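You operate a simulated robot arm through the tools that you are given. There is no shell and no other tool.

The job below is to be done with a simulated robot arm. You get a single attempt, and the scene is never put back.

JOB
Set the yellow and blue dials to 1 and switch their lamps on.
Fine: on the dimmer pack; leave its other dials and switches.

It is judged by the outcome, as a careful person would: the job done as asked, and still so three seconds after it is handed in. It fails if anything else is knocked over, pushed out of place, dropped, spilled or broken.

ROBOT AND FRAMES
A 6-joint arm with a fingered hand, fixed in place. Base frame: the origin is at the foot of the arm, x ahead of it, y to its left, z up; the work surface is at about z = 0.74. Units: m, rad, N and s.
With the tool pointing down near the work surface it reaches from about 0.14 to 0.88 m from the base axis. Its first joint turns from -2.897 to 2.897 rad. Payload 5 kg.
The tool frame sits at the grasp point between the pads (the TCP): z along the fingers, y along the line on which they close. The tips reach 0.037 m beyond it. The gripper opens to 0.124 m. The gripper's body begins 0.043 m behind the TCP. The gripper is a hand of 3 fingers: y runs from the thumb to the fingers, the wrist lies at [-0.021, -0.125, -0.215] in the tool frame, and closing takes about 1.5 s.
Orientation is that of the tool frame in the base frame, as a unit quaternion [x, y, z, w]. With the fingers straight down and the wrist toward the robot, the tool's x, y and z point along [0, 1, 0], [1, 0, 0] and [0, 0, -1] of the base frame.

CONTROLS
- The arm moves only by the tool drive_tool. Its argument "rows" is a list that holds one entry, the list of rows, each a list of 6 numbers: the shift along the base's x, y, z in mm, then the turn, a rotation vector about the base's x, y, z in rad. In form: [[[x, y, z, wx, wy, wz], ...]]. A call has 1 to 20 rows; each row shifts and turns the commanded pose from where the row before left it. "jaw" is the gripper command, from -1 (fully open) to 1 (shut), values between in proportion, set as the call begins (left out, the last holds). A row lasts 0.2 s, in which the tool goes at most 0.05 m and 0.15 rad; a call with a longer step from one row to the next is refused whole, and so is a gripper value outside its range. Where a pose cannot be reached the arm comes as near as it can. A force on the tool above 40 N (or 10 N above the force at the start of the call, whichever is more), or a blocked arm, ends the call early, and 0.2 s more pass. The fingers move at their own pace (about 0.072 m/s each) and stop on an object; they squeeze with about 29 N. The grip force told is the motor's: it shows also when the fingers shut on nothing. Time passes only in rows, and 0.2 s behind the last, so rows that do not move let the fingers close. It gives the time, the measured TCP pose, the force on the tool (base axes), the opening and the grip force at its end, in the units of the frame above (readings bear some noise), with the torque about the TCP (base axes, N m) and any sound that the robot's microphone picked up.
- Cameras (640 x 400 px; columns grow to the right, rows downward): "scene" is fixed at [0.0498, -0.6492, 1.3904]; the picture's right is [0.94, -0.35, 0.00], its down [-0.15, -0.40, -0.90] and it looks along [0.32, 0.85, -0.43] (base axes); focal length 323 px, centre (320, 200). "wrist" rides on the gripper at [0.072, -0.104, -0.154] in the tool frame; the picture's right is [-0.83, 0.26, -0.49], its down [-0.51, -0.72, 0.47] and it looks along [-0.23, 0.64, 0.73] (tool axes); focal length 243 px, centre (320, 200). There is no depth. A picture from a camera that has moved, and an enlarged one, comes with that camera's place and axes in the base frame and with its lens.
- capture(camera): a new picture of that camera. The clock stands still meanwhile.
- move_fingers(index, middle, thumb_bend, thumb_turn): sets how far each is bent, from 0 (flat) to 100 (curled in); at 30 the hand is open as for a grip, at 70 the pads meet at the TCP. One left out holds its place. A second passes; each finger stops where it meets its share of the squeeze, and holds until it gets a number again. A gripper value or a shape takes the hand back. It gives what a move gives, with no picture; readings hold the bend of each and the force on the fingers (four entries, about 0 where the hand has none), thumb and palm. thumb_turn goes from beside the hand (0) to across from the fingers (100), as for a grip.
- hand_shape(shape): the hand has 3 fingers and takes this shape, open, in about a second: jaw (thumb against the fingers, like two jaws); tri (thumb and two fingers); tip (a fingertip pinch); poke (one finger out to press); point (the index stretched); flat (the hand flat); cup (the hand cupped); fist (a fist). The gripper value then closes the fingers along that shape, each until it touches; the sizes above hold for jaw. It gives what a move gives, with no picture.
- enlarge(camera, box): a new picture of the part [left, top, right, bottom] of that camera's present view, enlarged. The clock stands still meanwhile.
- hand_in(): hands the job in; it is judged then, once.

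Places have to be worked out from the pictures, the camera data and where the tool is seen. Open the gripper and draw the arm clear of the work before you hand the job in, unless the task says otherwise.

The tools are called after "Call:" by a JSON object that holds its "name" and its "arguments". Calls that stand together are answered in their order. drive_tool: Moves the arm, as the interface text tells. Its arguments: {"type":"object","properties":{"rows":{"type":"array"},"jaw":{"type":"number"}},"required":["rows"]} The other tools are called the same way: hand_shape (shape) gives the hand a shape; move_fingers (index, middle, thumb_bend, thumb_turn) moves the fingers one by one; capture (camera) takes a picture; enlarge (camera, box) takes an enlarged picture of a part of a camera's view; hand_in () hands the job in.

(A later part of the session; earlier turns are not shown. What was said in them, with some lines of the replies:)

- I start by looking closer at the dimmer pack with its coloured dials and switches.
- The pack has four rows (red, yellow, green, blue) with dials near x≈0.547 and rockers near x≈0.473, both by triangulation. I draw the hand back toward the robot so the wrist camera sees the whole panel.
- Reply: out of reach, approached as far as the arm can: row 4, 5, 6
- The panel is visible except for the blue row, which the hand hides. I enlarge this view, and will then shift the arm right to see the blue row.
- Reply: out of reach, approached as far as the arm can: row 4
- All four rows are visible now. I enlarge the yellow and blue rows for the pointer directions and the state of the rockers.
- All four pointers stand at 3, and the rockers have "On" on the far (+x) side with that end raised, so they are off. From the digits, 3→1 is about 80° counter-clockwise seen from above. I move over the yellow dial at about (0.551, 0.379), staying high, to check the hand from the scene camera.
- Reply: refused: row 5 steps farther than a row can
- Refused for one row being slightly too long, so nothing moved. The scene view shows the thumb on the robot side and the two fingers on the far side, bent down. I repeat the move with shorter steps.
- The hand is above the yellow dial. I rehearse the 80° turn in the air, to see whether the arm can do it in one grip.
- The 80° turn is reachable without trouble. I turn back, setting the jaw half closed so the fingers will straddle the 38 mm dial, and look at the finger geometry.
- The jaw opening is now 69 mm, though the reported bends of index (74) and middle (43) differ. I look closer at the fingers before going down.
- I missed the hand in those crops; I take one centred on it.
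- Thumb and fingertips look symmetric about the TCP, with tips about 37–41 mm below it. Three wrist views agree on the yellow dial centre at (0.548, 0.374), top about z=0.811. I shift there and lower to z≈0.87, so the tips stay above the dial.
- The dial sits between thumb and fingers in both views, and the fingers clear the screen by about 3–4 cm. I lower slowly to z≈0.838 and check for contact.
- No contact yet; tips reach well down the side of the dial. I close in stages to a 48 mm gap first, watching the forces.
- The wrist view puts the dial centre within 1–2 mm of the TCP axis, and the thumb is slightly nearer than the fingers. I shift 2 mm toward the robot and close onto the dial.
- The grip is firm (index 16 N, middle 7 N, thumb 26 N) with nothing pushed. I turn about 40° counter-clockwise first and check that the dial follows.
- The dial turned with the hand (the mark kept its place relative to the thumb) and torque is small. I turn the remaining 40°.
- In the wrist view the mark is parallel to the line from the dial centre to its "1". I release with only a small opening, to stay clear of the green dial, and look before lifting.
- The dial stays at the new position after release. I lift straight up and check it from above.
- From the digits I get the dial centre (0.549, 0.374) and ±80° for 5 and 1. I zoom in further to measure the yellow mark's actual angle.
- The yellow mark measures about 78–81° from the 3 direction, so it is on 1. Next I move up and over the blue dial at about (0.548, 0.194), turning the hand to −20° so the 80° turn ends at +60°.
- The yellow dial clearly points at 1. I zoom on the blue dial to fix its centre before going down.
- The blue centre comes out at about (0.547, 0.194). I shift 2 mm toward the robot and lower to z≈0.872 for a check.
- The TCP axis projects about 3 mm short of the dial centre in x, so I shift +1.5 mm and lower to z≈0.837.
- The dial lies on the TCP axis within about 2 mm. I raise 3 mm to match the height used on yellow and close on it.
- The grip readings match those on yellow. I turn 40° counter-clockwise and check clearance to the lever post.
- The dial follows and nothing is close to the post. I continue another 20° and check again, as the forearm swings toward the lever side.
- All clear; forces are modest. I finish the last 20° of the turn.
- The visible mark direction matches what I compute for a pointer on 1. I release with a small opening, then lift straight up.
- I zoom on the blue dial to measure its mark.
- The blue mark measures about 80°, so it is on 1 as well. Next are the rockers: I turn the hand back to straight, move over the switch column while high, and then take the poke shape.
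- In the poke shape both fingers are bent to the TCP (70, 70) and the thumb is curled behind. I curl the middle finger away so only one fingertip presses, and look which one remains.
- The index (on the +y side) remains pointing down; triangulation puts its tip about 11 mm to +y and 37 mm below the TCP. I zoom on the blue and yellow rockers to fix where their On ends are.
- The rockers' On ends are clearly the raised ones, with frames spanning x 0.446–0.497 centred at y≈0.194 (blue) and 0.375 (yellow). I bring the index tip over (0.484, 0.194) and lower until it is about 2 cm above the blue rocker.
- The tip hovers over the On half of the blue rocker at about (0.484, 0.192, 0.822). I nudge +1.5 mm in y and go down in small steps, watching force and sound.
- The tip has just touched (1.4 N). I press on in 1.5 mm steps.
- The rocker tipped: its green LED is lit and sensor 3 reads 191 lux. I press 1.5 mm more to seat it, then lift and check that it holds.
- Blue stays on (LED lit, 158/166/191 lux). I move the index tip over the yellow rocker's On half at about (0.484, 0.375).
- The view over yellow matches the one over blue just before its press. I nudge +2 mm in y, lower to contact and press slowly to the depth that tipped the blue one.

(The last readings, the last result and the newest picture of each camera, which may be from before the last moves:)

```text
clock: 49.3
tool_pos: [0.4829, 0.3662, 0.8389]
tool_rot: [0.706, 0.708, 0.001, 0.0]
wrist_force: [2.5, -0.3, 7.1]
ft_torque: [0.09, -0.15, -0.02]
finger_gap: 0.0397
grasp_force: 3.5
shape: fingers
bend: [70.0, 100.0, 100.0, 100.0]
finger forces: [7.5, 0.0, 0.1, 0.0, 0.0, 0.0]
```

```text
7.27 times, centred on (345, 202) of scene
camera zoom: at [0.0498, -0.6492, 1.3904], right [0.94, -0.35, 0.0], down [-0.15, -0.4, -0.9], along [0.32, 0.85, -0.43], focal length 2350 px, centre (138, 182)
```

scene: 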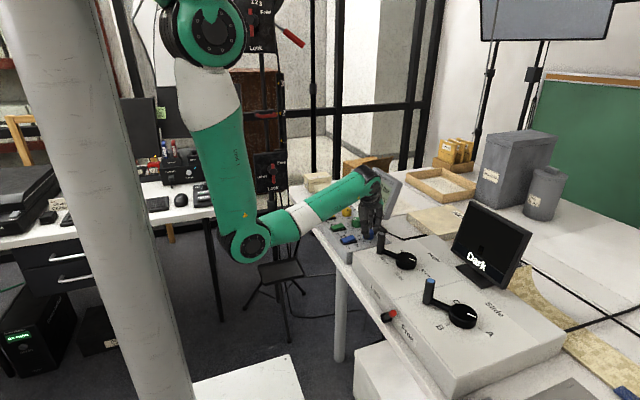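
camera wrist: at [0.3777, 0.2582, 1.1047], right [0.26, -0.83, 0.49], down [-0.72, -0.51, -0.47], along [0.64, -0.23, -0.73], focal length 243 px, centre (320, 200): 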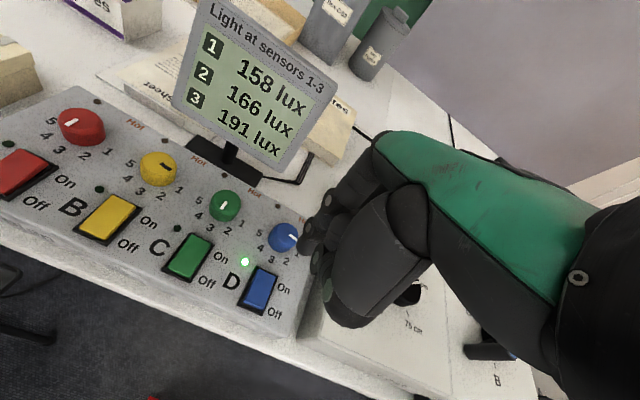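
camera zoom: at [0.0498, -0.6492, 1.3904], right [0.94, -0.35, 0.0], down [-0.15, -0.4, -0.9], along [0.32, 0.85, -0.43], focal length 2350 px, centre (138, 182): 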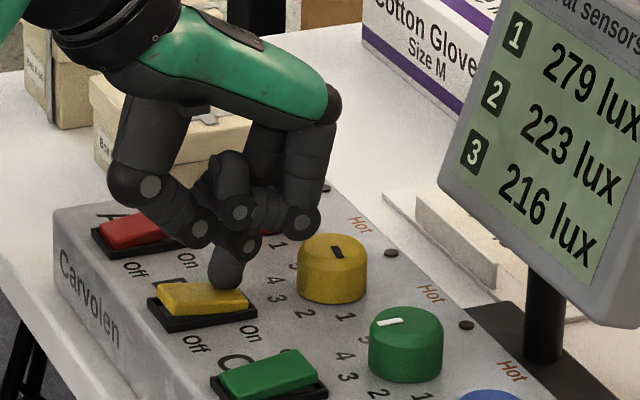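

The yellow rocker tipped and the sensors rose to 279/223/216 lux. I press a last millimetre, lift off and draw up, then check everything.

Call:
{"name": "drive_tool", "arguments": {"rows": [[[0, 0, -1, 0, 0, 0], [0, 0, 8, 0, 0, 0], [0, 0, 20, 0, 0, 0], [0, 0, 30, 0, 0, 0], [0, 0, 30, 0, 0, 0], [0, 0, 30, 0, 0, 0], [0, 0, 30, 0, 0, 0], [0, 0, 0, 0, 0, 0]]]}}

Call:
{"name": "enlarge", "arguments": {"camera": "scene", "box": [305, 160, 405, 255]}}

Call:
{"name": "capture", "arguments": {"camera": "wrist"}}

Call:
{"name": "capture", "arguments": {"camera": "scene"}}

```text
clock: 51.1
tool_pos: [0.4841, 0.3644, 0.9828]
tool_rot: [0.706, 0.708, 0.0, 0.0]
wrist_force: [0.5, -0.7, 0.1]
ft_torque: [0.01, 0.0, -0.02]
finger_gap: 0.0393
grasp_force: 0.0
shape: fingers
bend: [70.0, 100.0, 100.0, 100.0]
finger forces: [0.1, 0.0, 0.0, 0.0, 0.1, 0.0]
```

```text
4.21 times, centred on (355, 208) of scene
camera zoom: at [0.0498, -0.6492, 1.3904], right [0.94, -0.35, 0.0], down [-0.15, -0.4, -0.9], along [0.32, 0.85, -0.43], focal length 1360 px, centre (173, 168)
```

zoom: 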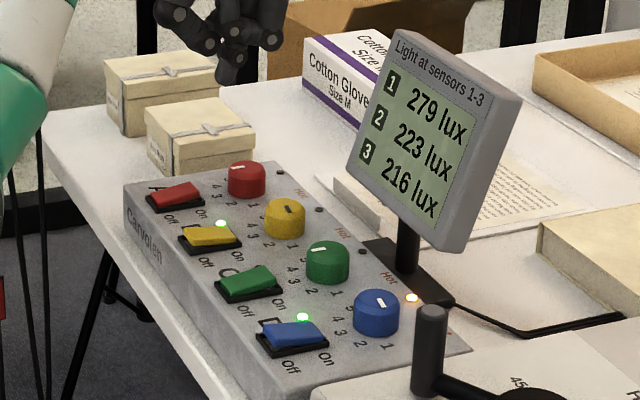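

```text
taken
camera wrist: at [0.3793, 0.437, 1.1353], right [0.26, -0.83, 0.49], down [-0.72, -0.51, -0.47], along [0.64, -0.23, -0.73], focal length 243 px, centre (320, 200)
```

wrist: 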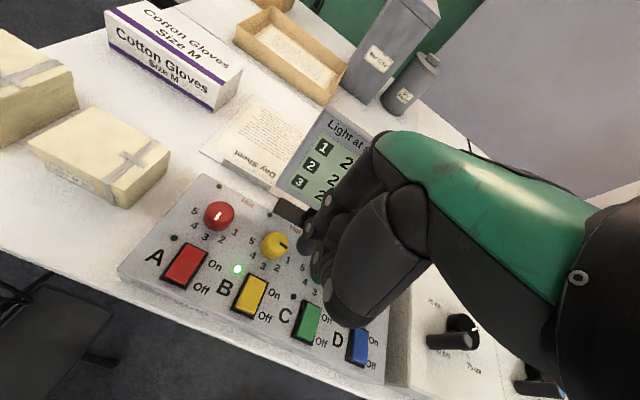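

```text
taken
```

scene: 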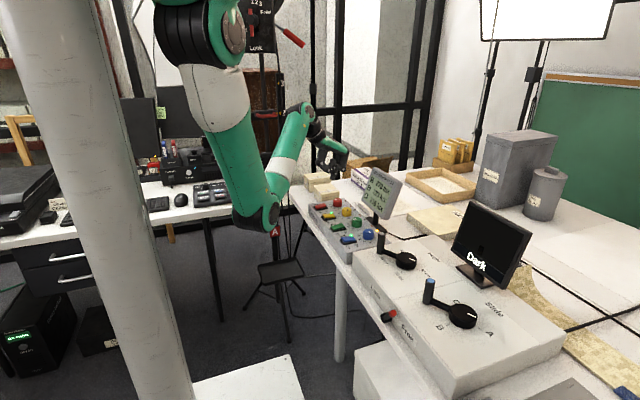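

Both LEDs (B and D) are lit, and A and C are untouched. I open the hand and draw it up and back, clear of the work, then make a last check of dials and switches.

Call:
{"name": "drive_tool", "arguments": {"rows": [[[-10, 10, 25, 0, 0, 0], [-10, 20, 25, 0, 0, 0], [-10, 20, 20, 0, 0, 0], [-10, 20, 0, 0, 0, 0], [0, 0, 0, 0, 0, 0]]]}}

Call:
{"name": "hand_shape", "arguments": {"shape": "jaw"}}

Call:
{"name": "enlarge", "arguments": {"camera": "scene", "box": [310, 190, 400, 255]}}

Call:
{"name": "capture", "arguments": {"camera": "wrist"}}

Call:
{"name": "capture", "arguments": {"camera": "scene"}}

```text
clock: 52.3
tool_pos: [0.4435, 0.435, 1.0533]
tool_rot: [0.706, 0.708, 0.001, 0.001]
wrist_force: [0.5, -0.4, 0.3]
ft_torque: [0.01, 0.0, 0.01]
finger_gap: 0.0397
grasp_force: 0.0
shape: fingers
bend: [70.0, 100.0, 100.0, 100.0]
finger forces: [0.0, 0.0, 0.0, 0.0, 0.1, 0.0]
```

```text
clock: 53.2
tool_pos: [0.4437, 0.4356, 1.0549]
tool_rot: [0.706, 0.708, 0.0, 0.0]
wrist_force: [0.8, 0.2, 0.3]
ft_torque: [-0.01, -0.02, 0.02]
finger_gap: 0.1241
grasp_force: 0.0
shape: jaw
bend: [30.0, 30.0, 30.0, 98.0]
finger forces: [0.0, 0.1, 0.0, 0.1, 0.0, 0.0]
```

```text
6.15 times, centred on (355, 222) of scene
camera zoom: at [0.0498, -0.6492, 1.3904], right [0.94, -0.35, 0.0], down [-0.15, -0.4, -0.9], along [0.32, 0.85, -0.43], focal length 1988 px, centre (105, 62)
```

zoom: 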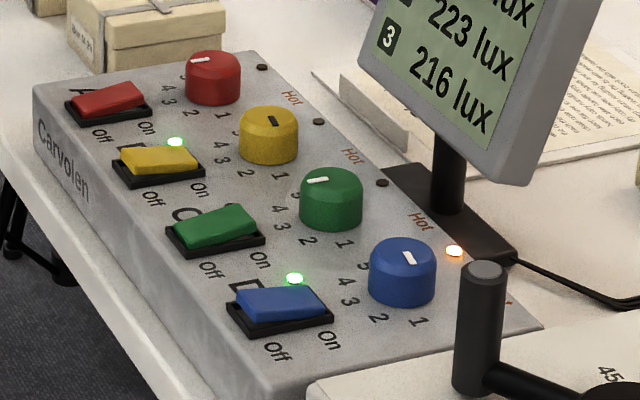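

```text
taken
camera wrist: at [0.3404, 0.5076, 1.207], right [0.26, -0.83, 0.49], down [-0.72, -0.51, -0.47], along [0.64, -0.23, -0.73], focal length 243 px, centre (320, 200)
```

wrist: 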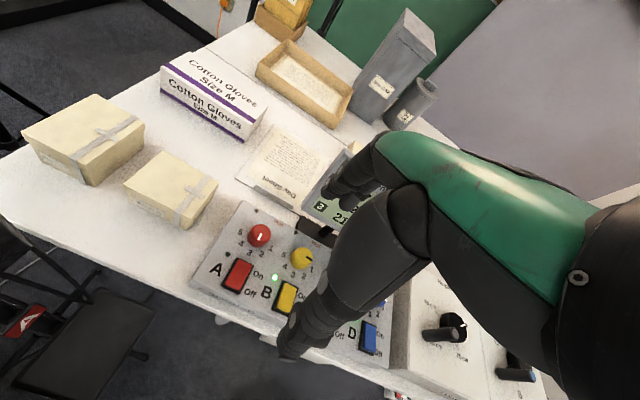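

```text
taken
```

scene: 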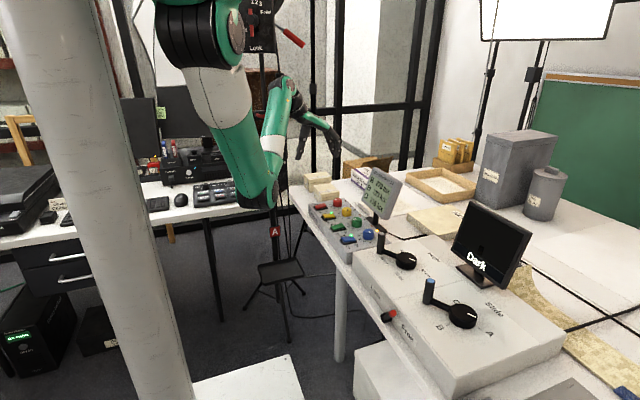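

Yellow and blue dials are on 1, rockers B and D are on, and A and C are unchanged. A "Hot" light is showing on the blue row, so I wait a few seconds to be sure the lamps stay on.

Call:
{"name": "drive_tool", "arguments": {"rows": [[[0, 0, 0, 0, 0, 0], [0, 0, 0, 0, 0, 0], [0, 0, 0, 0, 0, 0], [0, 0, 0, 0, 0, 0], [0, 0, 0, 0, 0, 0], [0, 0, 0, 0, 0, 0], [0, 0, 0, 0, 0, 0], [0, 0, 0, 0, 0, 0], [0, 0, 0, 0, 0, 0], [0, 0, 0, 0, 0, 0], [0, 0, 0, 0, 0, 0], [0, 0, 0, 0, 0, 0], [0, 0, 0, 0, 0, 0], [0, 0, 0, 0, 0, 0], [0, 0, 0, 0, 0, 0], [0, 0, 0, 0, 0, 0], [0, 0, 0, 0, 0, 0], [0, 0, 0, 0, 0, 0], [0, 0, 0, 0, 0, 0], [0, 0, 0, 0, 0, 0]]]}}

Call:
{"name": "enlarge", "arguments": {"camera": "scene", "box": [310, 165, 410, 255]}}

Call:
{"name": "enlarge", "arguments": {"camera": "scene", "box": [330, 195, 400, 250]}}

```text
clock: 57.4
tool_pos: [0.4434, 0.4354, 1.0541]
tool_rot: [0.706, 0.708, 0.0, -0.001]
wrist_force: [0.0, 0.2, -0.6]
ft_torque: [-0.01, 0.01, 0.02]
finger_gap: 0.1239
grasp_force: 0.1
shape: jaw
bend: [30.0, 30.0, 30.0, 98.0]
finger forces: [0.0, 0.0, 0.0, 0.1, 0.0, 0.0]
```

```text
4.44 times, centred on (360, 210) of scene
camera zoom: at [0.0498, -0.6492, 1.3904], right [0.94, -0.35, 0.0], down [-0.15, -0.4, -0.9], along [0.32, 0.85, -0.43], focal length 1436 px, centre (142, 156)
```

zoom: 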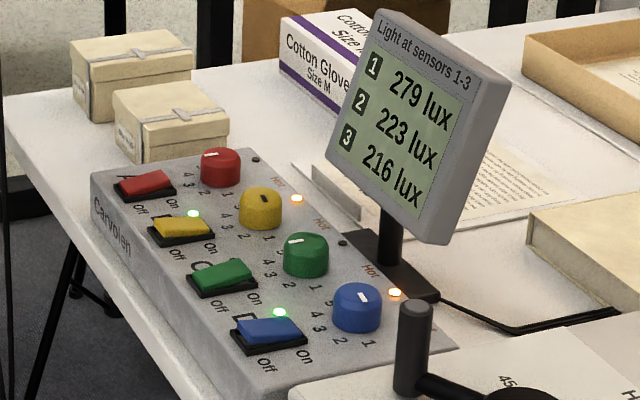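

```text
7.27 times, centred on (365, 222) of scene
camera zoom: at [0.0498, -0.6492, 1.3904], right [0.94, -0.35, 0.0], down [-0.15, -0.4, -0.9], along [0.32, 0.85, -0.43], focal length 2350 px, centre (-7, 36)
```

zoom: 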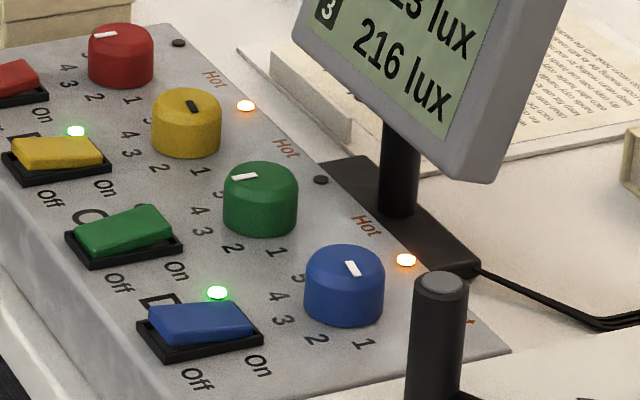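

The warm-up lights came on for both switched rows, and the lux readings are steady at 279/223/216. Yellow and blue point at 1 with their lamps on, red and green are untouched, and the hand is open and clear, so I hand the job in.

Call:
{"name": "hand_in", "arguments": {}}

```text
The job is handed in.
```

The yellow and blue dials on the dimmer pack are set to 1, and both their lamps are on. I have handed the job in.

- **Dials:** in the zoomed views both pointers measure close to the 1 mark, about 80° round from 3, where they started.
- **Lamps:** the green lights beside switches B and D are lit. The light sensors rose from 150 lux each to 279, 223 and 216. A few seconds later they still read the same.
- **"Hot" lights:** orange "Hot" lights came on for both of these rows a few seconds after switching on. I took this as normal warm-up, since nothing else changed while I waited.
- **Everything else:** the red and green dials and switches are as they were, and I saw nothing knocked or moved. The hand is open and clear of the bench.
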